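You operate a simulated robot arm through the tools that you are given. There is no shell and no other tool.

You run a simulated robot arm. Do the job below in one go: nothing can be reset, and whatever is moved stays where it is left.

TASK
Put the repair marker back in its corner, then open valves 2, 3 and 10 to bring water to Wash.
Fine: leave the other valves. Set down upright: red repair marker.

The check looks at the end state, three seconds after you hand in, the way a careful person would. Anything else that was tipped, shoved, dropped, spilled or broken makes it a failure.

THE ROBOT
A 7-joint arm with a two-finger parallel gripper, fixed in place. Base frame: the origin is on the floor under the middle of its stand, x ahead of it, y to its left, z up. Lengths are in m, angles in rad, forces in N, time in s.
It reaches about 1.112 m from its shoulder. Its first joint turns from -2.897 to 2.897 rad. Payload 3.43 kg.
Tool frame: the origin (TCP) lies between the finger pads and is the grasp point; the fingertips stand 0.034 m ahead of it; z points along the fingers, y is the line along which they close. The gripper opens to 0.128 m. The fingers are 0.024 m wide and 0.012 m thick; the gripper's body (0.048 by 0.13 m) begins 0.096 m behind the TCP.
Orientation is that of the tool frame in the base frame, as a unit quaternion [x, y, z, w]. With the fingers straight down and closing along the base's y, the tool's x points along the base's -x, its y along +y and its z along -z.

THE INTERFACE
- The arm moves only by the tool arm_command. Its argument "plan" is a list of rows, each an object of numbers (a shift or turn left out is 0, a gripper value left out holds the last): "gripper": the finger opening in mm, from 0 to 128; "x", "y", "z": the shift along the tool's x, y, z in mm; "ax", "ay", "az": the turn, a rotation vector about the tool's x, y, z in rad. In form: [{"gripper": .., "x": .., "y": .., "z": .., "ax": .., "ay": .., "az": ..}, ...]. A call has 1 to 20 rows; each row shifts and turns the commanded pose from where the row before left it, along the tool's axes as they then stand. A row lasts 0.2 s, in which the tool goes at most 0.05 m and 0.15 rad; a call with a longer step from one row to the next is refused whole, and so is a gripper value outside its range. A pose out of reach is approached as far as the arm can. The call stops where the force on the tool passes 40 N (or 10 N more than at its start, if that is more) or the arm is blocked; 0.2 s more then pass. The fingers move at their own pace (about 0.153 m/s each) and stop on an object; they squeeze with about 22 N. The grip force told is the motor's: it shows also when the fingers shut on nothing. Time passes only in rows, and 0.2 s behind the last, so rows that do not move let the fingers close. The reply holds the time, the measured pose of the TCP, the force on the tool along the base axes, the opening and the grip force, in the units named above and with some noise, with the torque about the TCP (base axes, N m) and any sound that the robot's microphone picked up.
- Cameras (640 x 400 px; columns grow to the right, rows downward): "scene" is fixed at [0.3976, -0.6501, 1.6242]; the picture's right is [1.00, 0.04, 0.00], its down [0.02, -0.53, -0.85] and it looks along [-0.03, 0.85, -0.53] (base axes); focal length 328 px, centre (320, 200). "wrist" rides on the gripper at [0.076, -0.011, -0.16] in the tool frame; the picture's right is [0.15, 0.99, 0.00], its down [-0.88, 0.13, -0.46] and it looks along [-0.45, 0.07, 0.89] (tool axes); focal length 234 px, centre (320, 200). There is no depth. A picture from a camera that has moved, and an enlarged one, comes with that camera's place and axes in the base frame and with its lens.
- camera(camera): a new picture of that camera. The clock stands still meanwhile.
- close_up(camera, box): a new picture of the part [left, top, right, bottom] of that camera's present view, enlarged. The clock stands still meanwhile.
- close_job(): hands the job in; it is judged then, once.

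Nothing tells you positions but the pictures and the camera data. Unless the task says otherwise, let go and move clear before handing in.

The tools are called after "Request:" as name(argument=value, ...) on one line, values as JSON. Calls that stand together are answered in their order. arm_command: Moves the arm, as the interface text tells. Its arguments: {"type":"object","properties":{"plan":{"type":"array","items":{"type":"object","properties":{"gripper":{"type":"number"},"x":{"type":"number"},"y":{"type":"number"},"z":{"type":"number"},"ax":{"type":"number"},"ay":{"type":"number"},"az":{"type":"number"}}}}},"required":["plan"]} The other tools are called the same way: camera (camera) takes a picture; close_up (camera, box) takes an enlarged picture of a part of a camera's view; close_job () hands the job in.

At the start:

```text
clock: 0.0
tcp_pos: [0.3241, 0.3266, 1.2034]
orientation: [0.0, 1.0, 0.0, -0.003]
ft_force: [-0.1, -0.4, -0.6]
moment: [0.02, 0.02, 0.01]
grip_width: 0.128
finger_force: 0.1
```

scene: 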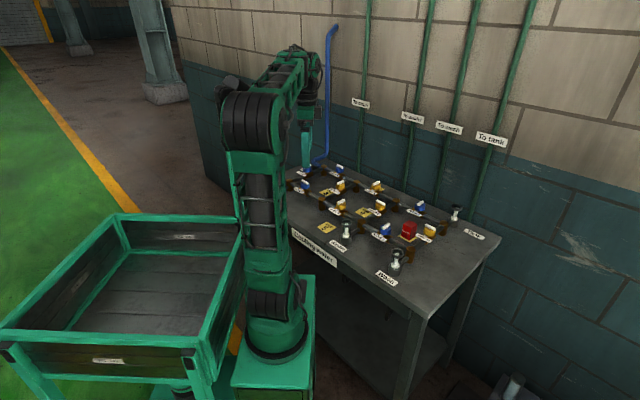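
wrist: 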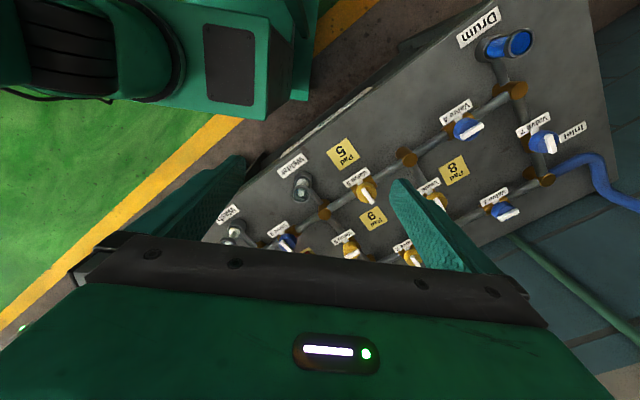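

I see a table with a pipe network, valves, and a red marker near the right. I'll take close-ups to read the labels first.

Request:
close_up(camera="scene", box=[280, 150, 400, 225])

Request:
close_up(camera="scene", box=[370, 190, 490, 265])

Request:
close_up(camera="scene", box=[280, 200, 440, 300])

Request:
close_up(camera="wrist", box=[200, 0, 640, 275])

```text
5.33 times, centred on (340, 188) of scene
camera zoom: at [0.3976, -0.6501, 1.6242], right [1.0, 0.04, 0.0], down [0.02, -0.53, -0.85], along [-0.03, 0.85, -0.53], focal length 1749 px, centre (213, 267)
```

zoom: 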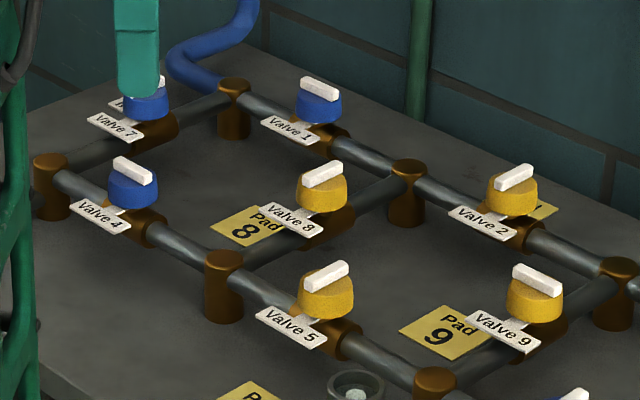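

```text
5.33 times, centred on (430, 228) of scene
camera zoom: at [0.3976, -0.6501, 1.6242], right [1.0, 0.04, 0.0], down [0.02, -0.53, -0.85], along [-0.03, 0.85, -0.53], focal length 1749 px, centre (-267, 53)
```

zoom: 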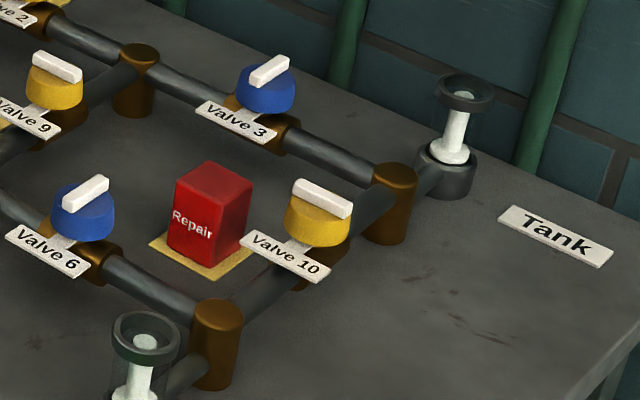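

```text
4.00 times, centred on (360, 250) of scene
camera zoom: at [0.3976, -0.6501, 1.6242], right [1.0, 0.04, 0.0], down [0.02, -0.53, -0.85], along [-0.03, 0.85, -0.53], focal length 1312 px, centre (160, 0)
```

zoom: 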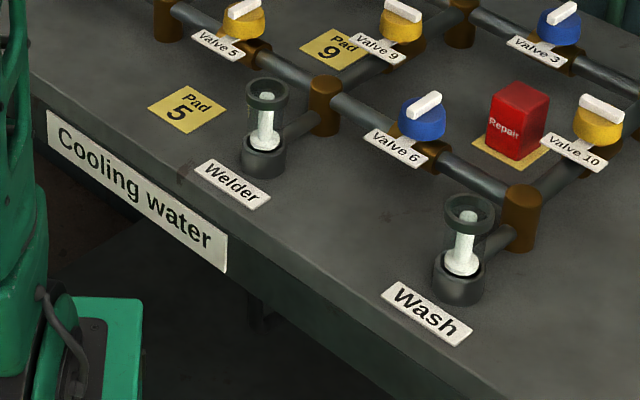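

```text
1.45 times, centred on (420, 138) of wrist
camera zoom: at [0.2499, 0.3154, 1.3633], right [-0.15, 0.99, 0.0], down [0.88, 0.13, 0.45], along [0.45, 0.07, -0.89], focal length 341 px, centre (174, 291)
```

zoom: 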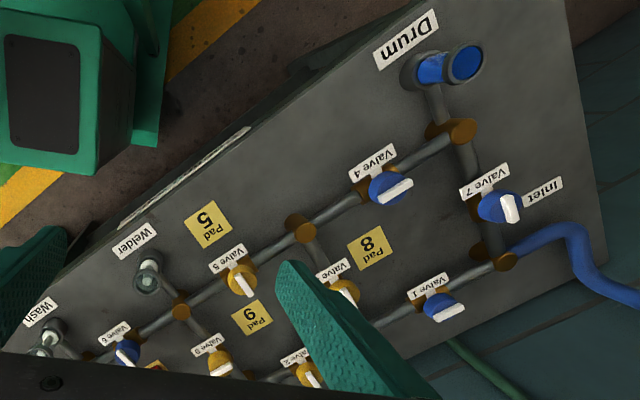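

The network looks like two rows of valves, with the inlet at back left and the red Repair block on a yellow pad by valve 10. I still need to find the marker's corner, so I'll look at more of the scene.

Request:
close_up(camera="scene", box=[0, 200, 320, 400])

Request:
close_up(camera="scene", box=[340, 80, 520, 192])

Request:
close_up(camera="scene", box=[360, 240, 600, 400])

Request:
close_up(camera="scene", box=[395, 205, 455, 243])

Request:
close_up(camera="scene", box=[350, 170, 430, 220])

```text
2.00 times, centred on (160, 300) of scene
camera zoom: at [0.3976, -0.6501, 1.6242], right [1.0, 0.04, 0.0], down [0.02, -0.53, -0.85], along [-0.03, 0.85, -0.53], focal length 656 px, centre (640, 0)
```

zoom: 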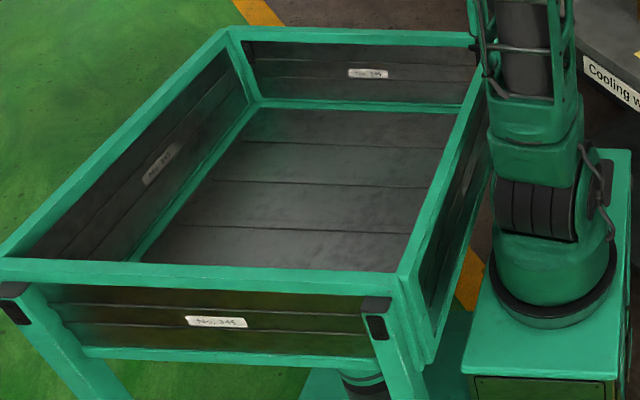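

```text
3.56 times, centred on (430, 136) of scene
camera zoom: at [0.3976, -0.6501, 1.6242], right [1.0, 0.04, 0.0], down [0.02, -0.53, -0.85], along [-0.03, 0.85, -0.53], focal length 1166 px, centre (-71, 428)
```

zoom: 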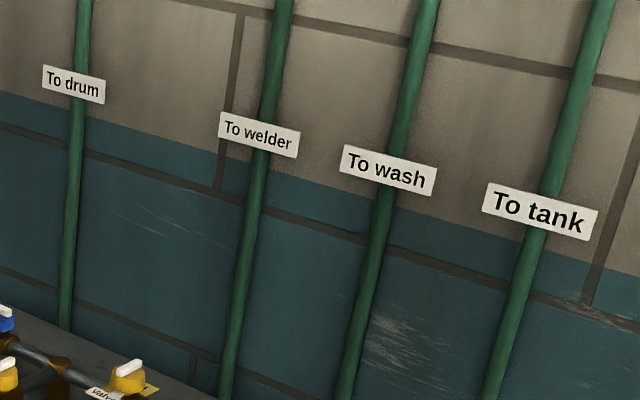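

```text
2.50 times, centred on (480, 320) of scene
camera zoom: at [0.3976, -0.6501, 1.6242], right [1.0, 0.04, 0.0], down [0.02, -0.53, -0.85], along [-0.03, 0.85, -0.53], focal length 820 px, centre (-80, -100)
```

zoom: 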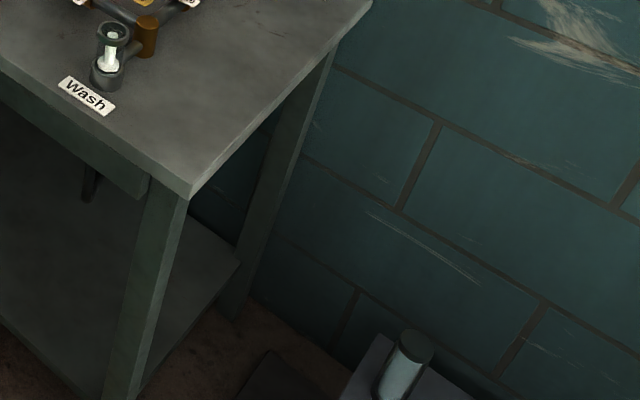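

```text
10.53 times, centred on (425, 224) of scene
camera zoom: at [0.3976, -0.6501, 1.6242], right [1.0, 0.04, 0.0], down [0.02, -0.53, -0.85], along [-0.03, 0.85, -0.53], focal length 3451 px, centre (-785, -53)
```

zoom: 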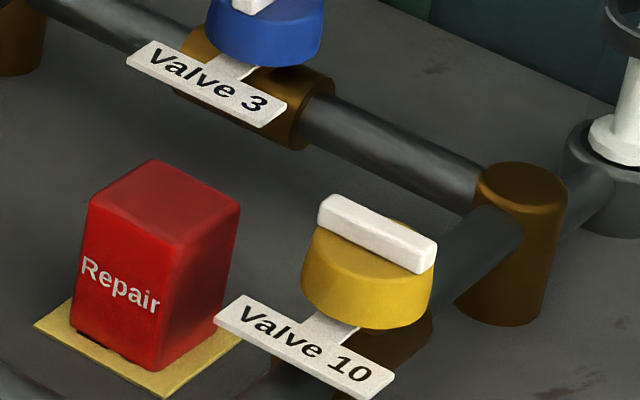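

```text
8.00 times, centred on (390, 195) of scene
camera zoom: at [0.3976, -0.6501, 1.6242], right [1.0, 0.04, 0.0], down [0.02, -0.53, -0.85], along [-0.03, 0.85, -0.53], focal length 2623 px, centre (-240, 240)
```

zoom: 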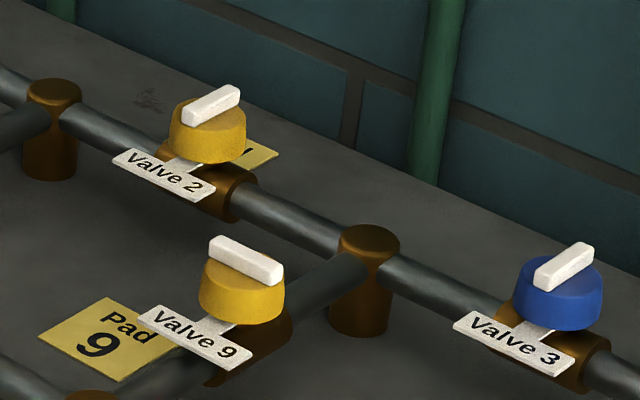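

Using both cameras, I put the knobs at about z 0.93, with the valve rows running at -45° in the base frame. I'll move the gripper over the middle of the table and turn it along the rows to see the whole table top.

Request:
arm_command(plan=[{"x": -32, "y": 30}, {"x": -32, "y": 30}, {"x": -32, "y": 30}, {"x": -32, "y": 30}, {"x": -32, "y": 30}, {"x": -34, "y": 31}, {"az": -0.131}, {"az": -0.131}, {"az": -0.131}, {"az": -0.131}, {"az": -0.131}, {"az": -0.131}])

Request:
camera(camera="wrist")

Request:
camera(camera="scene")

```text
clock: 2.6
tcp_pos: [0.5037, 0.5083, 1.2085]
orientation: [-0.384, 0.923, -0.001, 0.004]
ft_force: [0.8, -0.1, 0.0]
moment: [0.01, 0.0, -0.01]
grip_width: 0.128
finger_force: 0.1
```

```text
taken
camera wrist: at [0.4569, 0.4458, 1.3687], right [-0.8, 0.59, -0.01], down [0.52, 0.72, 0.46], along [0.28, 0.37, -0.89], focal length 234 px, centre (320, 200)
```

wrist: 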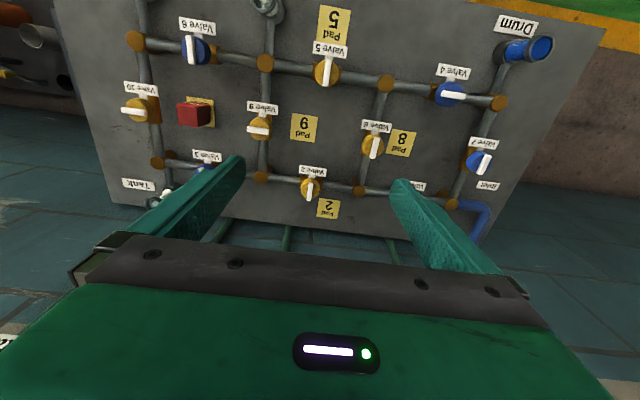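

```text
taken
```

scene: 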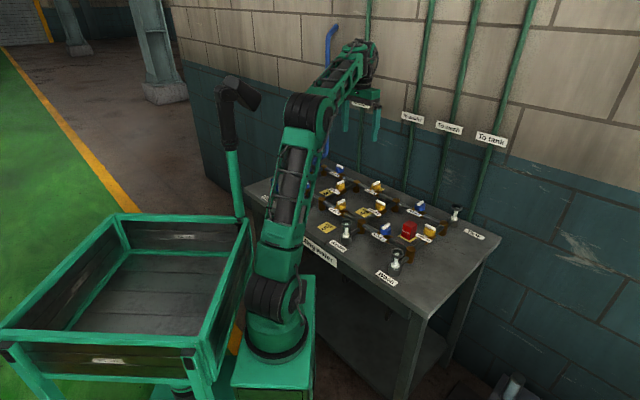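

The whole table top is visible now, and I see no obvious repair corner marking. I'll enlarge several areas to look for it.

Request:
close_up(camera="wrist", box=[0, 0, 320, 200])

Request:
close_up(camera="wrist", box=[320, 0, 640, 200])

Request:
close_up(camera="wrist", box=[110, 80, 270, 180])

Request:
close_up(camera="wrist", box=[250, 130, 410, 230])

Request:
close_up(camera="scene", box=[230, 160, 350, 235])

Request:
close_up(camera="scene", box=[200, 60, 300, 220])

```text
2.00 times, centred on (160, 100) of wrist
camera zoom: at [0.4569, 0.4458, 1.3687], right [-0.8, 0.59, -0.01], down [0.52, 0.72, 0.46], along [0.28, 0.37, -0.89], focal length 468 px, centre (640, 400)
```

zoom: 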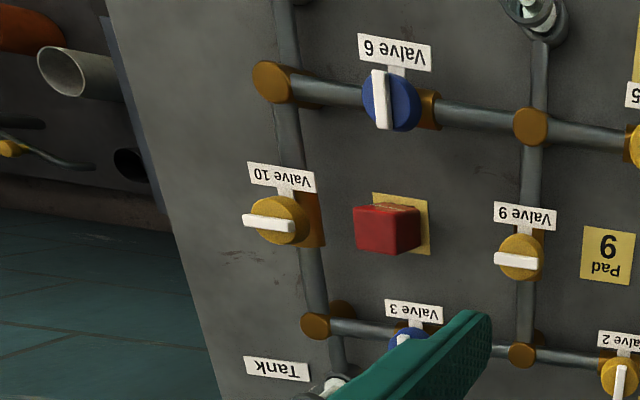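

```text
2.00 times, centred on (480, 100) of wrist
camera zoom: at [0.4569, 0.4458, 1.3687], right [-0.8, 0.59, -0.01], down [0.52, 0.72, 0.46], along [0.28, 0.37, -0.89], focal length 468 px, centre (0, 400)
```

zoom: 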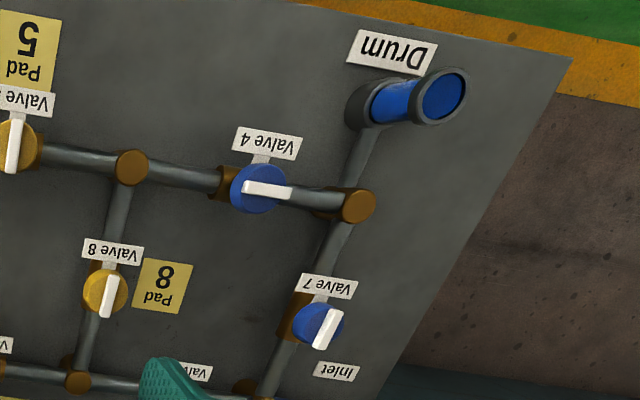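

```text
4.00 times, centred on (190, 130) of wrist
camera zoom: at [0.4569, 0.4458, 1.3687], right [-0.8, 0.59, -0.01], down [0.52, 0.72, 0.46], along [0.28, 0.37, -0.89], focal length 937 px, centre (840, 480)
```

zoom: 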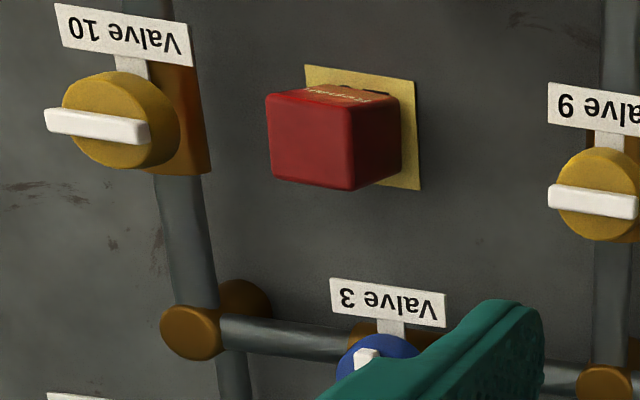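

```text
4.00 times, centred on (330, 180) of wrist
camera zoom: at [0.4569, 0.4458, 1.3687], right [-0.8, 0.59, -0.01], down [0.52, 0.72, 0.46], along [0.28, 0.37, -0.89], focal length 937 px, centre (280, 280)
```

zoom: 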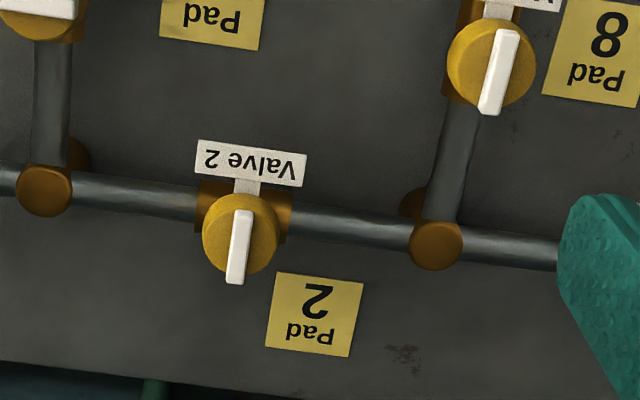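

```text
5.33 times, centred on (290, 198) of scene
camera zoom: at [0.3976, -0.6501, 1.6242], right [1.0, 0.04, 0.0], down [0.02, -0.53, -0.85], along [-0.03, 0.85, -0.53], focal length 1749 px, centre (480, 213)
```

zoom: 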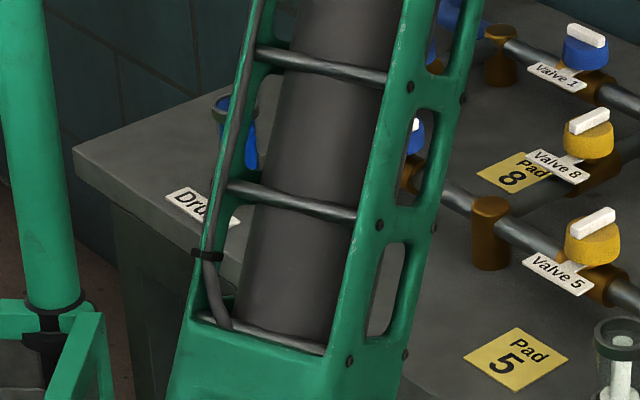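

```text
2.50 times, centred on (250, 140) of scene
camera zoom: at [0.3976, -0.6501, 1.6242], right [1.0, 0.04, 0.0], down [0.02, -0.53, -0.85], along [-0.03, 0.85, -0.53], focal length 820 px, centre (495, 350)
```

zoom: 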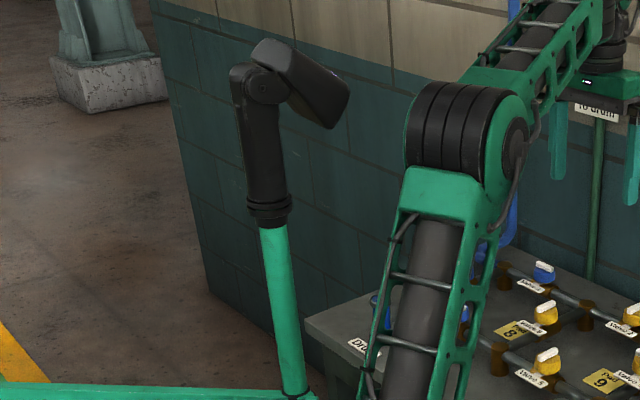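

The table spans roughly u = -0.5 to 0.5 and w = 0.48 to 0.98, taking u along the rows and w toward the wall. Nothing marks the corner so far, so I'll shift toward the Wash end to inspect the front-right part.

Request:
arm_command(plan=[{"x": 11, "y": -42}, {"x": 11, "y": -42}, {"x": 11, "y": -42}, {"x": 11, "y": -42}, {"x": 11, "y": -42}, {"x": 11, "y": -42}, {"x": 30}, {"x": 30}])

Request:
camera(camera="wrist")

Request:
camera(camera="scene")

```text
clock: 4.4
tcp_pos: [0.5991, 0.246, 1.2122]
orientation: [-0.383, 0.924, 0.002, 0.0]
ft_force: [0.4, 0.8, 0.0]
moment: [-0.06, 0.01, 0.02]
grip_width: 0.1281
finger_force: 0.0
```

```text
taken
camera wrist: at [0.5538, 0.182, 1.3712], right [-0.8, 0.6, 0.0], down [0.53, 0.71, 0.46], along [0.27, 0.37, -0.89], focal length 234 px, centre (320, 200)
```

wrist: 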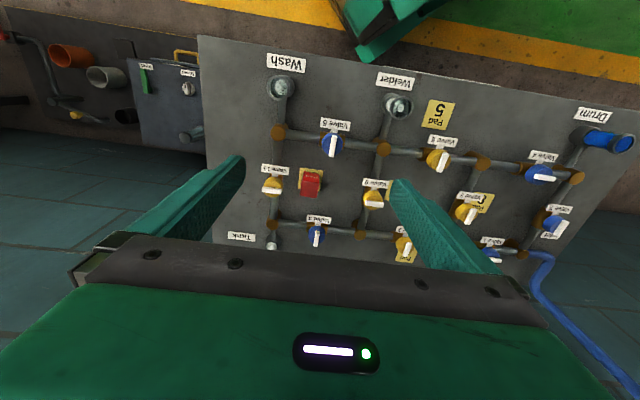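

```text
taken
```

scene: 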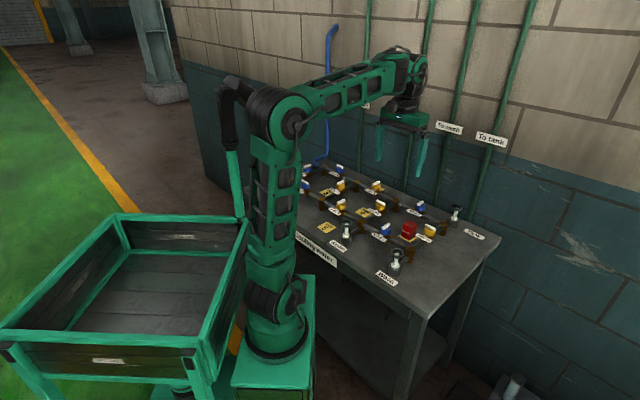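

There is other equipment to the right of the table, a grey box with labels and a rack of pipes. I'll zoom in on that and on the table corners.

Request:
close_up(camera="wrist", box=[0, 20, 224, 160])

Request:
close_up(camera="wrist", box=[190, 30, 350, 130])

Request:
close_up(camera="wrist", box=[230, 130, 390, 230])

Request:
close_up(camera="wrist", box=[350, 60, 640, 240])

Request:
close_up(camera="wrist", box=[180, 0, 640, 100])

```text
2.86 times, centred on (112, 90) of wrist
camera zoom: at [0.5538, 0.182, 1.3712], right [-0.8, 0.6, 0.0], down [0.53, 0.71, 0.46], along [0.27, 0.37, -0.89], focal length 669 px, centre (914, 514)
```

zoom: 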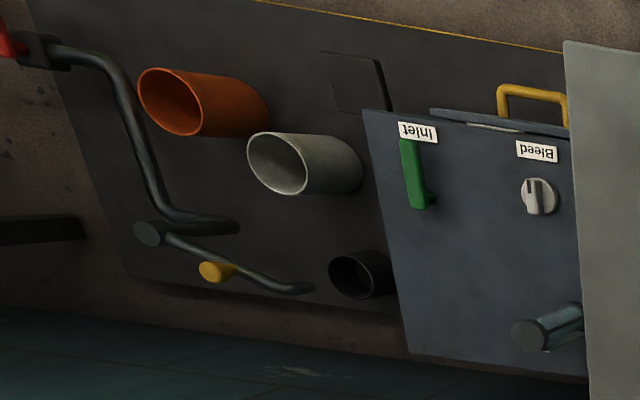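

```text
4.00 times, centred on (270, 80) of wrist
camera zoom: at [0.5538, 0.182, 1.3712], right [-0.8, 0.6, 0.0], down [0.53, 0.71, 0.46], along [0.27, 0.37, -0.89], focal length 937 px, centre (520, 680)
```

zoom: 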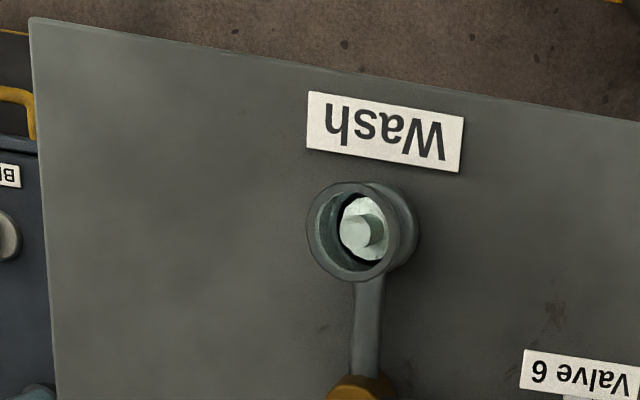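

```text
4.00 times, centred on (310, 180) of wrist
camera zoom: at [0.5538, 0.182, 1.3712], right [-0.8, 0.6, 0.0], down [0.53, 0.71, 0.46], along [0.27, 0.37, -0.89], focal length 937 px, centre (360, 280)
```

zoom: 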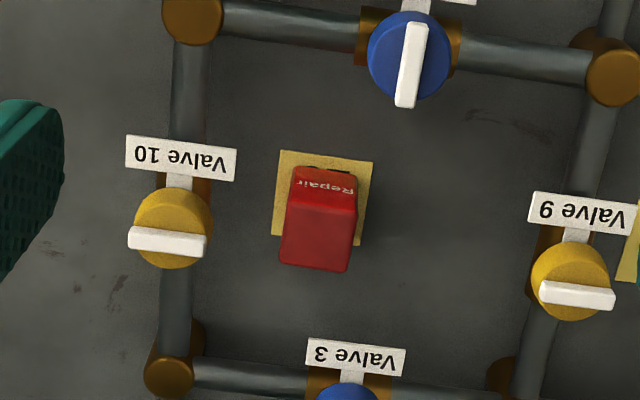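

```text
2.21 times, centred on (495, 150) of wrist
camera zoom: at [0.5538, 0.182, 1.3712], right [-0.8, 0.6, 0.0], down [0.53, 0.71, 0.46], along [0.27, 0.37, -0.89], focal length 517 px, centre (-66, 310)
```

zoom: 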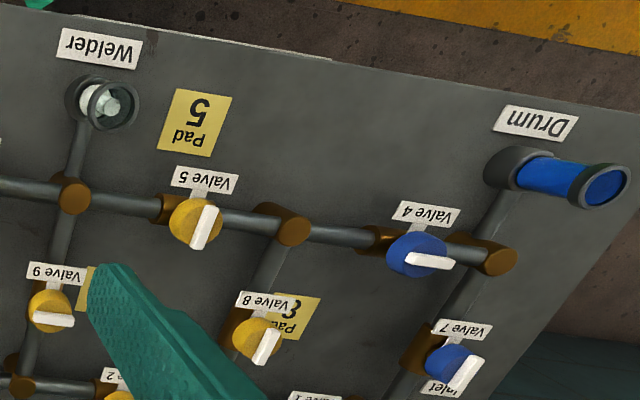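

```text
1.39 times, centred on (410, 50) of wrist
camera zoom: at [0.5538, 0.182, 1.3712], right [-0.8, 0.6, 0.0], down [0.53, 0.71, 0.46], along [0.27, 0.37, -0.89], focal length 326 px, centre (195, 409)
```

zoom: 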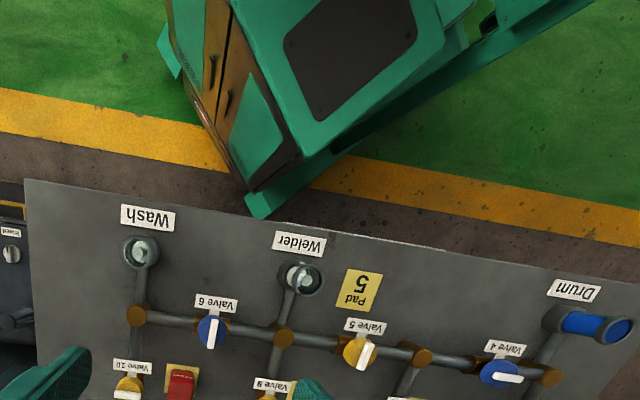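

Still no marked corner on the table top. I'll check the lower shelf, the back strip and the rest of the surroundings.

Request:
close_up(camera="scene", box=[290, 240, 530, 400])

Request:
close_up(camera="scene", box=[280, 130, 440, 230])

Request:
close_up(camera="scene", box=[400, 180, 520, 255])

Request:
close_up(camera="scene", box=[400, 216, 420, 244])

```text
2.50 times, centred on (410, 320) of scene
camera zoom: at [0.3976, -0.6501, 1.6242], right [1.0, 0.04, 0.0], down [0.02, -0.53, -0.85], along [-0.03, 0.85, -0.53], focal length 820 px, centre (95, -100)
```

zoom: 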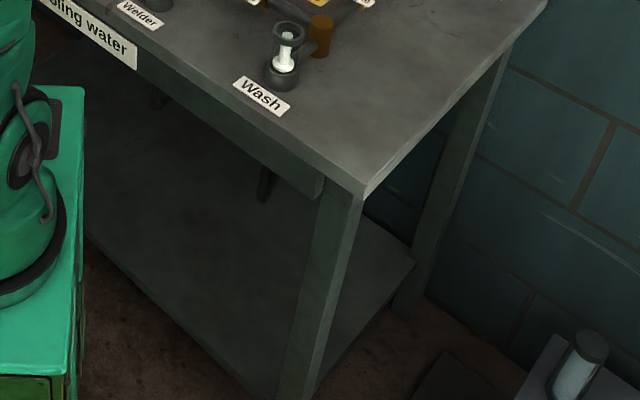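

```text
4.00 times, centred on (360, 180) of scene
camera zoom: at [0.3976, -0.6501, 1.6242], right [1.0, 0.04, 0.0], down [0.02, -0.53, -0.85], along [-0.03, 0.85, -0.53], focal length 1312 px, centre (160, 280)
```

zoom: 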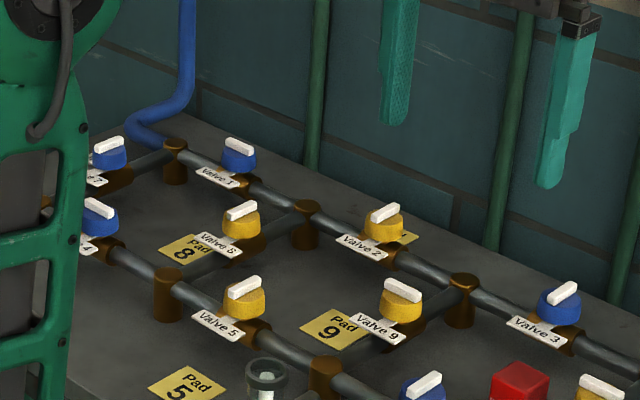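

```text
5.33 times, centred on (460, 218) of scene
camera zoom: at [0.3976, -0.6501, 1.6242], right [1.0, 0.04, 0.0], down [0.02, -0.53, -0.85], along [-0.03, 0.85, -0.53], focal length 1749 px, centre (-427, 107)
```

zoom: 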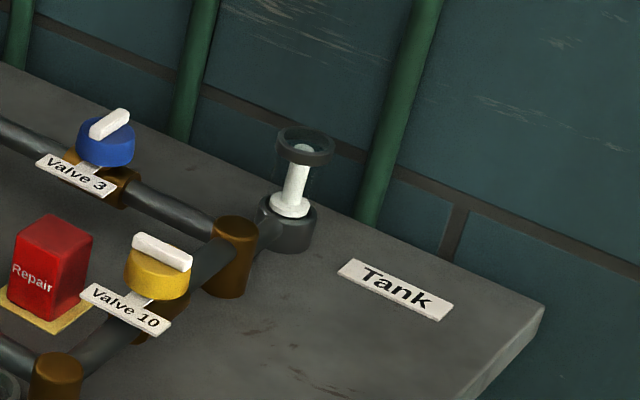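

```text
14.29 times, centred on (410, 230) of scene
camera zoom: at [0.3976, -0.6501, 1.6242], right [1.0, 0.04, 0.0], down [0.02, -0.53, -0.85], along [-0.03, 0.85, -0.53], focal length 4684 px, centre (-966, -229)
```

zoom: 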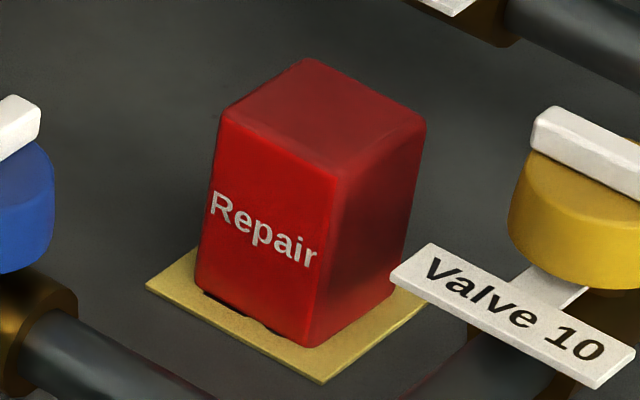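

No marking anywhere in these views. I'll move over the Drum/Inlet end to check the back-left and drum corners directly.

Request:
arm_command(plan=[{"x": -5, "y": 45}, {"x": -5, "y": 45}, {"x": -5, "y": 45}, {"x": -5, "y": 45}, {"x": -5, "y": 45}, {"x": -5, "y": 45}, {"x": -5, "y": 45}, {"x": -5, "y": 45}, {"x": -5, "y": 45}, {"x": -5, "y": 45}, {"x": -5, "y": 45}, {"x": -5, "y": 45}])

Request:
camera(camera="wrist")

Request:
camera(camera="scene")

```text
clock: 7.0
tcp_pos: [0.2483, 0.6528, 1.2009]
orientation: [-0.383, 0.924, -0.002, 0.004]
ft_force: [1.1, -0.3, -0.1]
moment: [0.01, 0.14, -0.01]
grip_width: 0.1282
finger_force: 0.1
out of reach, approached as far as the arm can: row 12
```

```text
taken
camera wrist: at [0.201, 0.5897, 1.3604], right [-0.8, 0.6, -0.01], down [0.53, 0.71, 0.46], along [0.28, 0.36, -0.89], focal length 234 px, centre (320, 200)
```

wrist: 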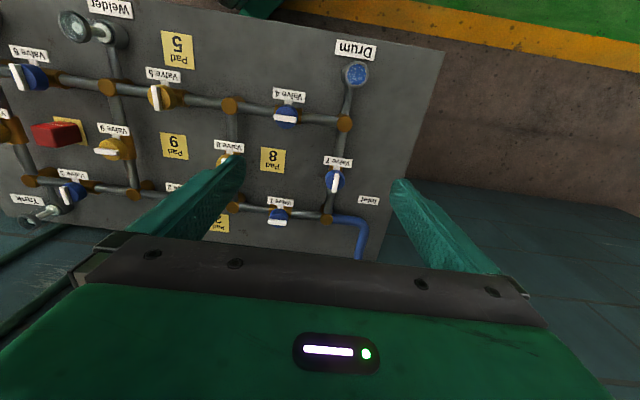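

```text
taken
```

scene: 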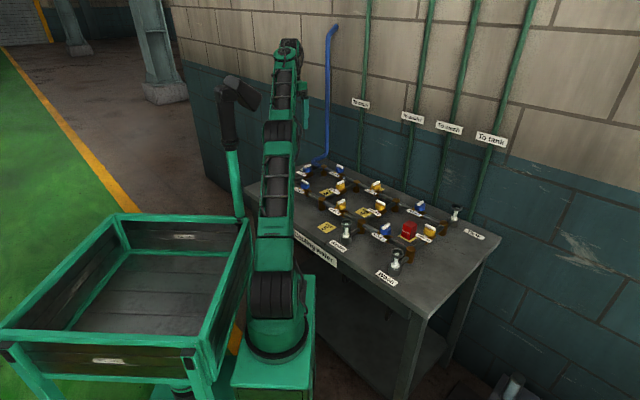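

This view shows the Drum end: valves 1, 4 and 7 have their handles along the pipe, and the drum glass has water. I'll zoom into this end to look for corner marks.

Request:
close_up(camera="wrist", box=[240, 20, 460, 158])

Request:
close_up(camera="wrist", box=[220, 130, 420, 260])

Request:
close_up(camera="wrist", box=[0, 0, 224, 140])

Request:
close_up(camera="wrist", box=[0, 100, 224, 240])

```text
2.90 times, centred on (350, 89) of wrist
camera zoom: at [0.201, 0.5897, 1.3604], right [-0.8, 0.6, -0.01], down [0.53, 0.71, 0.46], along [0.28, 0.36, -0.89], focal length 679 px, centre (233, 522)
```

zoom: 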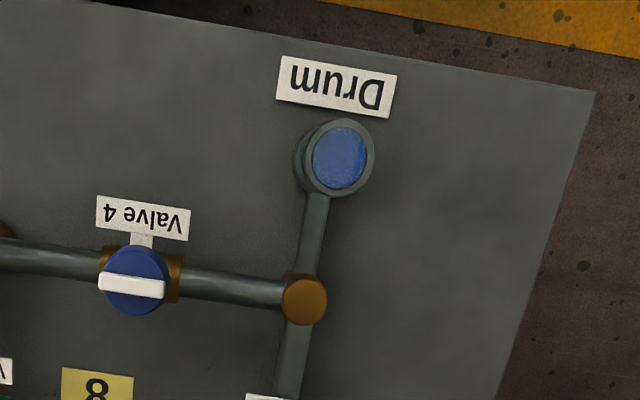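

```text
3.08 times, centred on (320, 195) of wrist
camera zoom: at [0.201, 0.5897, 1.3604], right [-0.8, 0.6, -0.01], down [0.53, 0.71, 0.46], along [0.28, 0.36, -0.89], focal length 720 px, centre (320, 215)
```

zoom: 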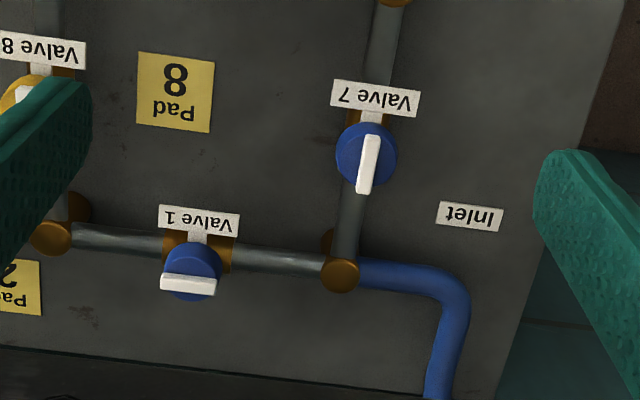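

```text
2.86 times, centred on (112, 70) of wrist
camera zoom: at [0.201, 0.5897, 1.3604], right [-0.8, 0.6, -0.01], down [0.53, 0.71, 0.46], along [0.28, 0.36, -0.89], focal length 669 px, centre (914, 571)
```

zoom: 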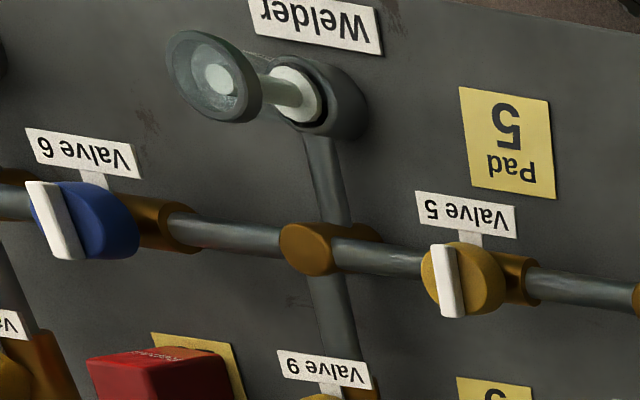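

```text
2.86 times, centred on (112, 170) of wrist
camera zoom: at [0.201, 0.5897, 1.3604], right [-0.8, 0.6, -0.01], down [0.53, 0.71, 0.46], along [0.28, 0.36, -0.89], focal length 669 px, centre (914, 286)
```

zoom: 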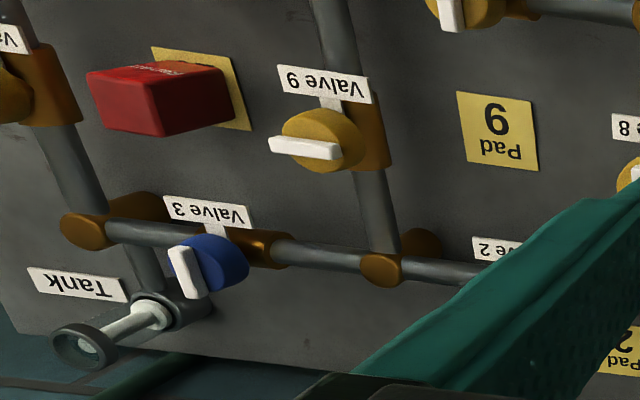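

There is still no corner mark on the table. Next I'll swing the arm toward the robot's right side to look at the area the scene camera doesn't cover.

Request:
arm_command(plan=[{"x": 22, "y": -43}, {"x": 22, "y": -43}, {"x": 22, "y": -43}, {"x": 22, "y": -43}, {"x": 22, "y": -43}, {"x": 22, "y": -43}, {"x": 22, "y": -43}, {"x": 22, "y": -43}, {"x": 22, "y": -43}, {"x": 22, "y": -43}, {"x": 22, "y": -43}, {"x": 22, "y": -43}, {"x": 22, "y": -43}, {"x": 22, "y": -43}])

Request:
arm_command(plan=[{"az": 0.14}, {"az": 0.14}, {"az": 0.14}, {"az": 0.14}, {"az": 0.14}, {"az": 0.14}, {"az": 0.14}, {"az": 0.14}, {"az": 0.14}, {"az": 0.14}, {"az": 0.14}, {"az": 0.14}, {"az": 0.14}])

Request:
camera(camera="wrist")

Request:
camera(camera="scene")

```text
clock: 10.0
tcp_pos: [0.456, 0.0095, 1.2066]
orientation: [-0.384, 0.923, 0.0, 0.005]
ft_force: [0.0, 0.1, -0.1]
moment: [0.0, 0.0, -0.04]
grip_width: 0.128
finger_force: 0.1
```

```text
clock: 12.8
tcp_pos: [0.4558, 0.0084, 1.2068]
orientation: [0.494, 0.87, 0.003, 0.004]
ft_force: [0.0, -0.4, -0.7]
moment: [0.01, 0.02, 0.04]
grip_width: 0.128
finger_force: 0.0
```

```text
taken
camera wrist: at [0.406, 0.0685, 1.3637], right [0.78, 0.63, 0.01], down [0.56, -0.69, 0.46], along [0.3, -0.35, -0.89], focal length 234 px, centre (320, 200)
```

wrist: 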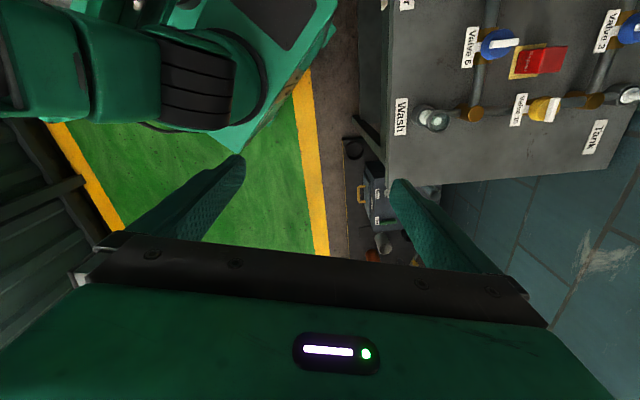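

```text
taken
```

scene: 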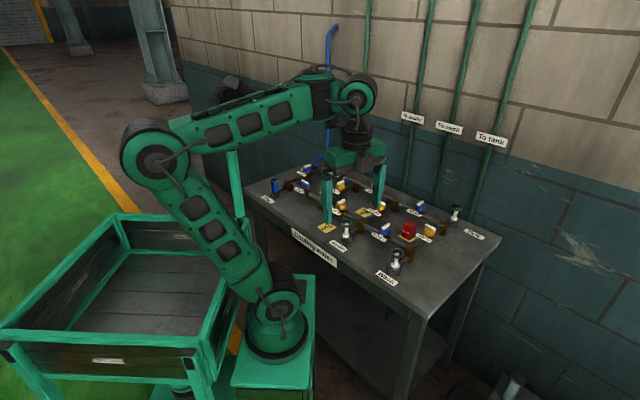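

The robot's right side shows only floor, a wall or fence, and the low console. I'll zoom in on these before checking the cart and the area behind.

Request:
close_up(camera="wrist", box=[320, 0, 640, 200])

Request:
close_up(camera="wrist", box=[0, 0, 352, 220])

Request:
close_up(camera="scene", box=[230, 150, 330, 220])

Request:
close_up(camera="wrist", box=[330, 130, 450, 270])

```text
2.00 times, centred on (480, 100) of wrist
camera zoom: at [0.406, 0.0685, 1.3637], right [0.78, 0.63, 0.01], down [0.56, -0.69, 0.46], along [0.3, -0.35, -0.89], focal length 468 px, centre (0, 400)
```

zoom: 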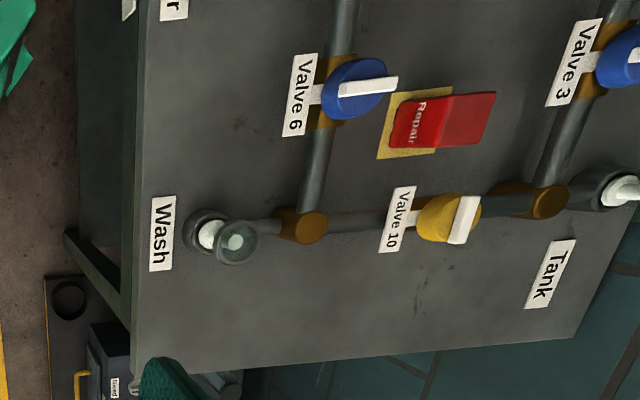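

```text
1.82 times, centred on (176, 110) of wrist
camera zoom: at [0.406, 0.0685, 1.3637], right [0.78, 0.63, 0.01], down [0.56, -0.69, 0.46], along [0.3, -0.35, -0.89], focal length 426 px, centre (582, 364)
```

zoom: 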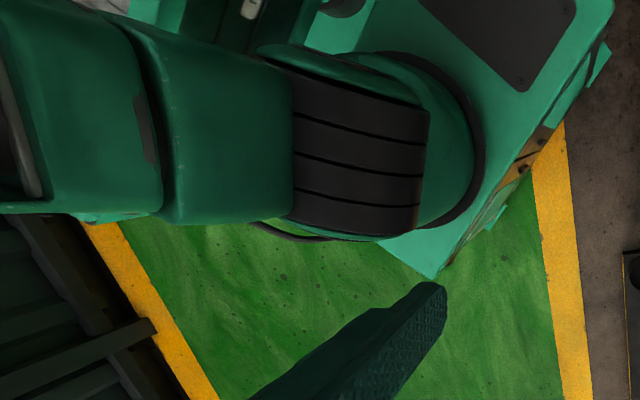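

```text
5.71 times, centred on (280, 185) of scene
camera zoom: at [0.3976, -0.6501, 1.6242], right [1.0, 0.04, 0.0], down [0.02, -0.53, -0.85], along [-0.03, 0.85, -0.53], focal length 1874 px, centre (549, 286)
```

zoom: 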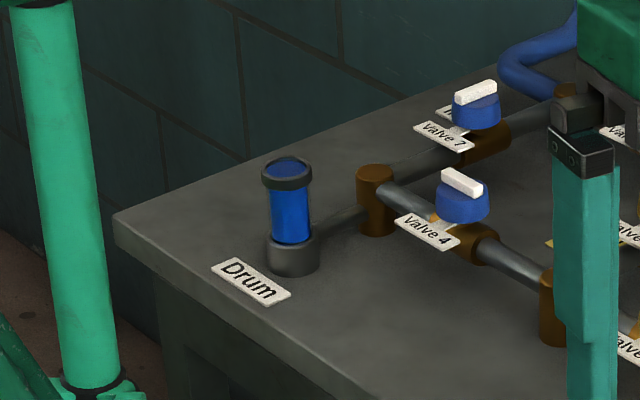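

```text
2.86 times, centred on (390, 200) of wrist
camera zoom: at [0.406, 0.0685, 1.3637], right [0.78, 0.63, 0.01], down [0.56, -0.69, 0.46], along [0.3, -0.35, -0.89], focal length 669 px, centre (120, 200)
```

zoom: 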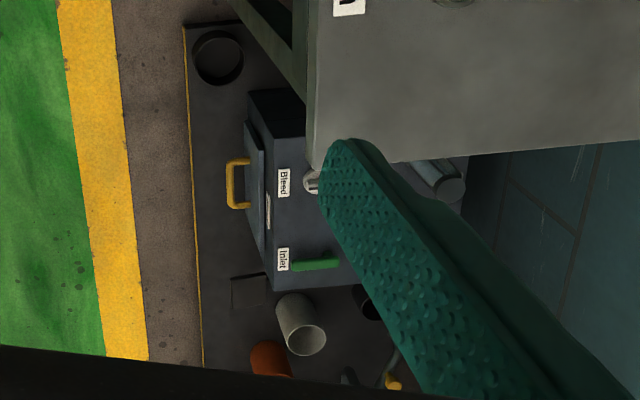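

I find no marked corner near the robot's right side. I'll enlarge the cart and the far background in the scene view now that the arm has moved.

Request:
close_up(camera="scene", box=[0, 200, 160, 300])

Request:
close_up(camera="scene", box=[110, 200, 270, 300])

Request:
close_up(camera="scene", box=[0, 290, 176, 400])

Request:
close_up(camera="scene", box=[160, 290, 336, 400])

Request:
close_up(camera="scene", box=[0, 0, 200, 125])

Request:
close_up(camera="scene", box=[300, 0, 640, 212])

```text
4.00 times, centred on (80, 250) of scene
camera zoom: at [0.3976, -0.6501, 1.6242], right [1.0, 0.04, 0.0], down [0.02, -0.53, -0.85], along [-0.03, 0.85, -0.53], focal length 1312 px, centre (1280, 0)
```

zoom: 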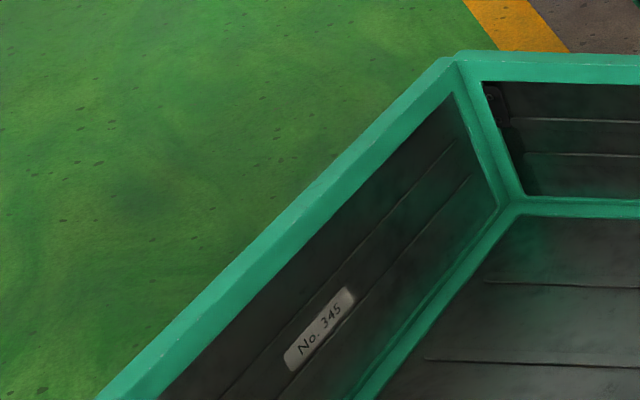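

```text
4.00 times, centred on (190, 250) of scene
camera zoom: at [0.3976, -0.6501, 1.6242], right [1.0, 0.04, 0.0], down [0.02, -0.53, -0.85], along [-0.03, 0.85, -0.53], focal length 1312 px, centre (840, 0)
```

zoom: 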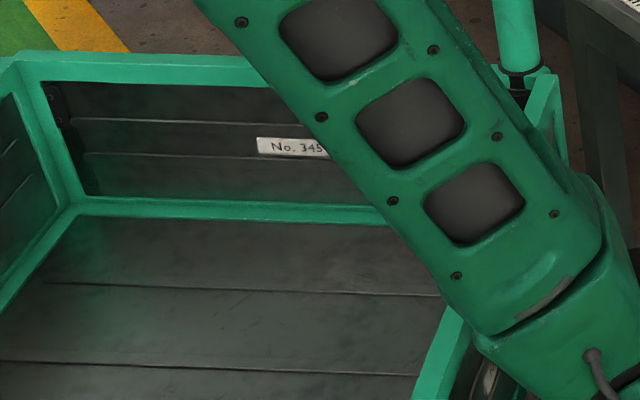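

```text
3.64 times, centred on (88, 345) of scene
camera zoom: at [0.3976, -0.6501, 1.6242], right [1.0, 0.04, 0.0], down [0.02, -0.53, -0.85], along [-0.03, 0.85, -0.53], focal length 1192 px, centre (1164, -327)
```

zoom: 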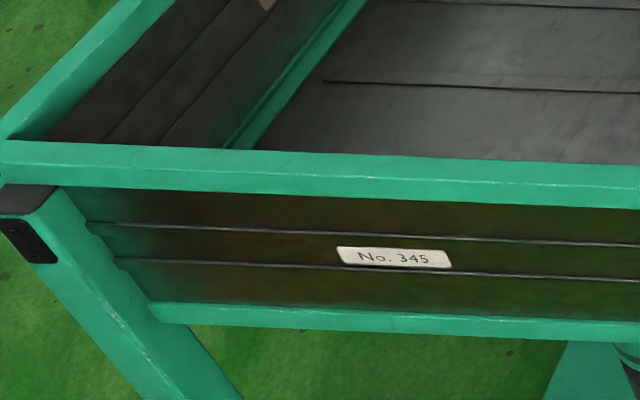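

```text
3.64 times, centred on (248, 345) of scene
camera zoom: at [0.3976, -0.6501, 1.6242], right [1.0, 0.04, 0.0], down [0.02, -0.53, -0.85], along [-0.03, 0.85, -0.53], focal length 1192 px, centre (582, -327)
```

zoom: 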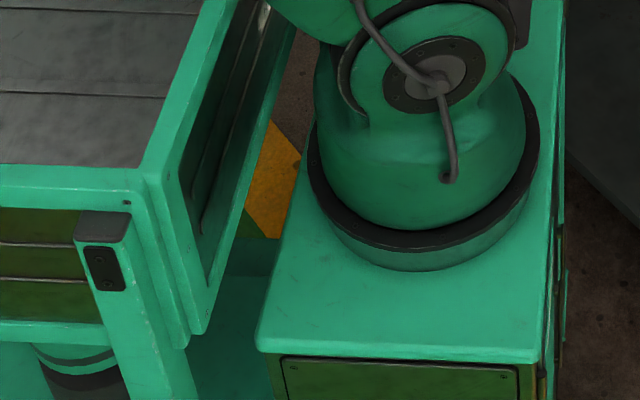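

```text
3.20 times, centred on (100, 62) of scene
camera zoom: at [0.3976, -0.6501, 1.6242], right [1.0, 0.04, 0.0], down [0.02, -0.53, -0.85], along [-0.03, 0.85, -0.53], focal length 1049 px, centre (1024, 640)
```

zoom: 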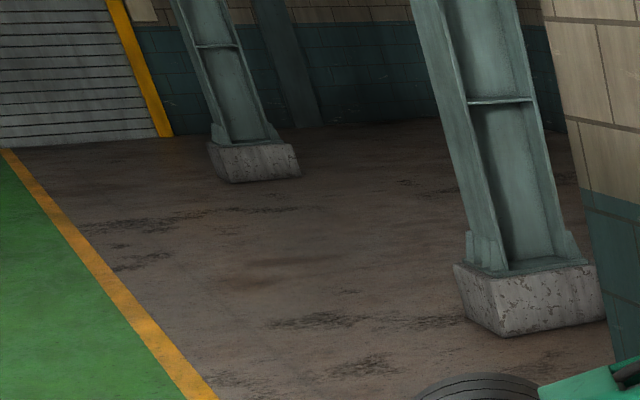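

```text
1.88 times, centred on (470, 106) of scene
camera zoom: at [0.3976, -0.6501, 1.6242], right [1.0, 0.04, 0.0], down [0.02, -0.53, -0.85], along [-0.03, 0.85, -0.53], focal length 617 px, centre (38, 377)
```

zoom: 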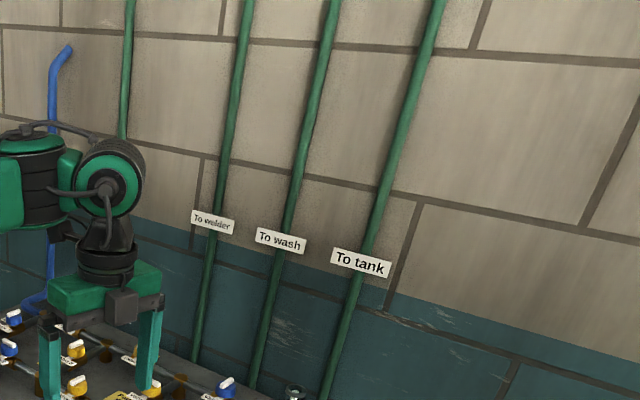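

The green box turns out to be the robot's own tray on a mobile stand, and the arm's base is near (0.24, -0.09). I'll go lower over the Wash/Tank end and look closely for a faint outline in those corners.

Request:
arm_command(plan=[{"x": -9, "y": 39, "z": 12}, {"x": -9, "y": 39, "z": 12}, {"x": -9, "y": 39, "z": 12}, {"x": -9, "y": 39, "z": 12}, {"x": -9, "y": 39, "z": 12}, {"x": -9, "y": 39, "z": 12}, {"x": -9, "y": 39, "z": 12}, {"x": -9, "y": 39, "z": 12}, {"x": -9, "y": 39, "z": 12}])

Request:
camera(camera="wrist")

Request:
close_up(camera="wrist", box=[0, 0, 320, 200])

Request:
close_up(camera="wrist", box=[320, 0, 640, 200])

Request:
camera(camera="scene")

```text
clock: 14.8
tcp_pos: [0.7989, 0.1175, 1.1026]
orientation: [0.494, 0.87, 0.004, 0.003]
ft_force: [-0.9, 0.6, 0.5]
moment: [0.0, -0.09, 0.01]
grip_width: 0.1279
finger_force: 0.1
```

```text
taken
camera wrist: at [0.7499, 0.1772, 1.261], right [0.77, 0.63, 0.01], down [0.56, -0.69, 0.46], along [0.3, -0.35, -0.89], focal length 234 px, centre (320, 200)
```

wrist: 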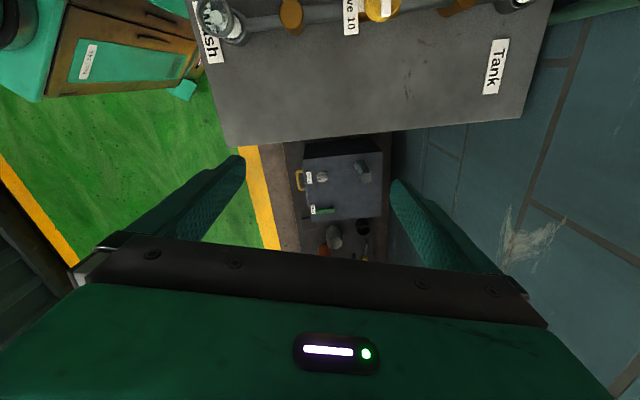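

```text
2.00 times, centred on (160, 100) of wrist
camera zoom: at [0.7499, 0.1772, 1.261], right [0.77, 0.63, 0.01], down [0.56, -0.69, 0.46], along [0.3, -0.35, -0.89], focal length 468 px, centre (640, 400)
```

zoom: 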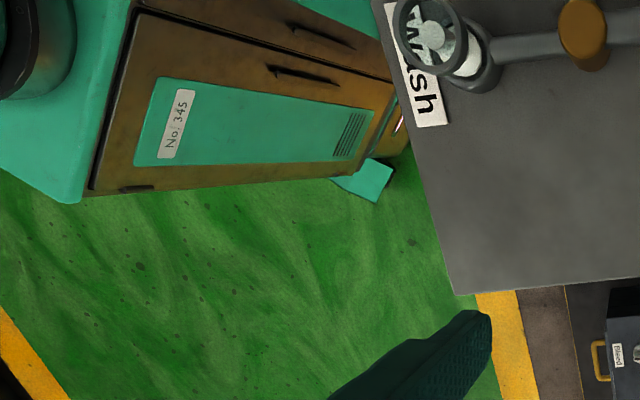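

```text
2.00 times, centred on (480, 100) of wrist
camera zoom: at [0.7499, 0.1772, 1.261], right [0.77, 0.63, 0.01], down [0.56, -0.69, 0.46], along [0.3, -0.35, -0.89], focal length 468 px, centre (0, 400)
```

zoom: 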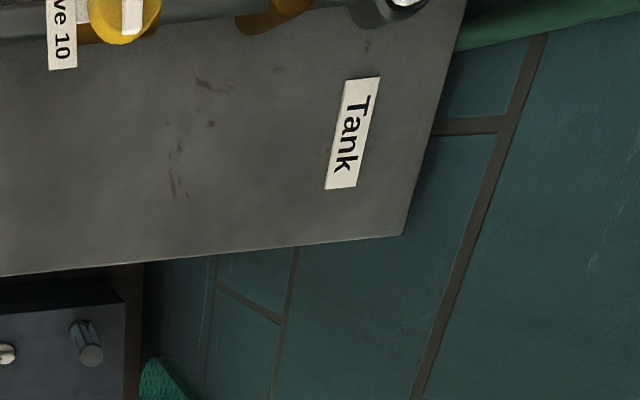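

```text
taken
```

scene: 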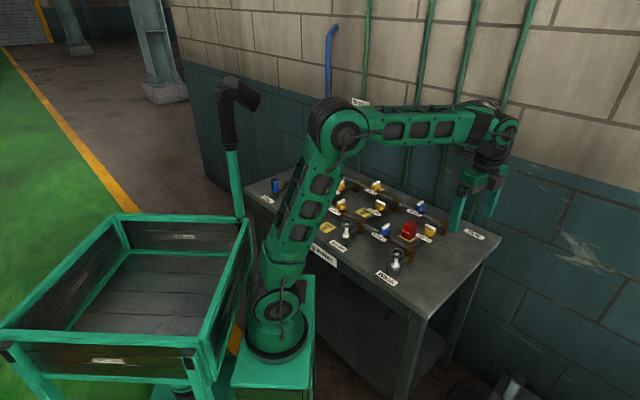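

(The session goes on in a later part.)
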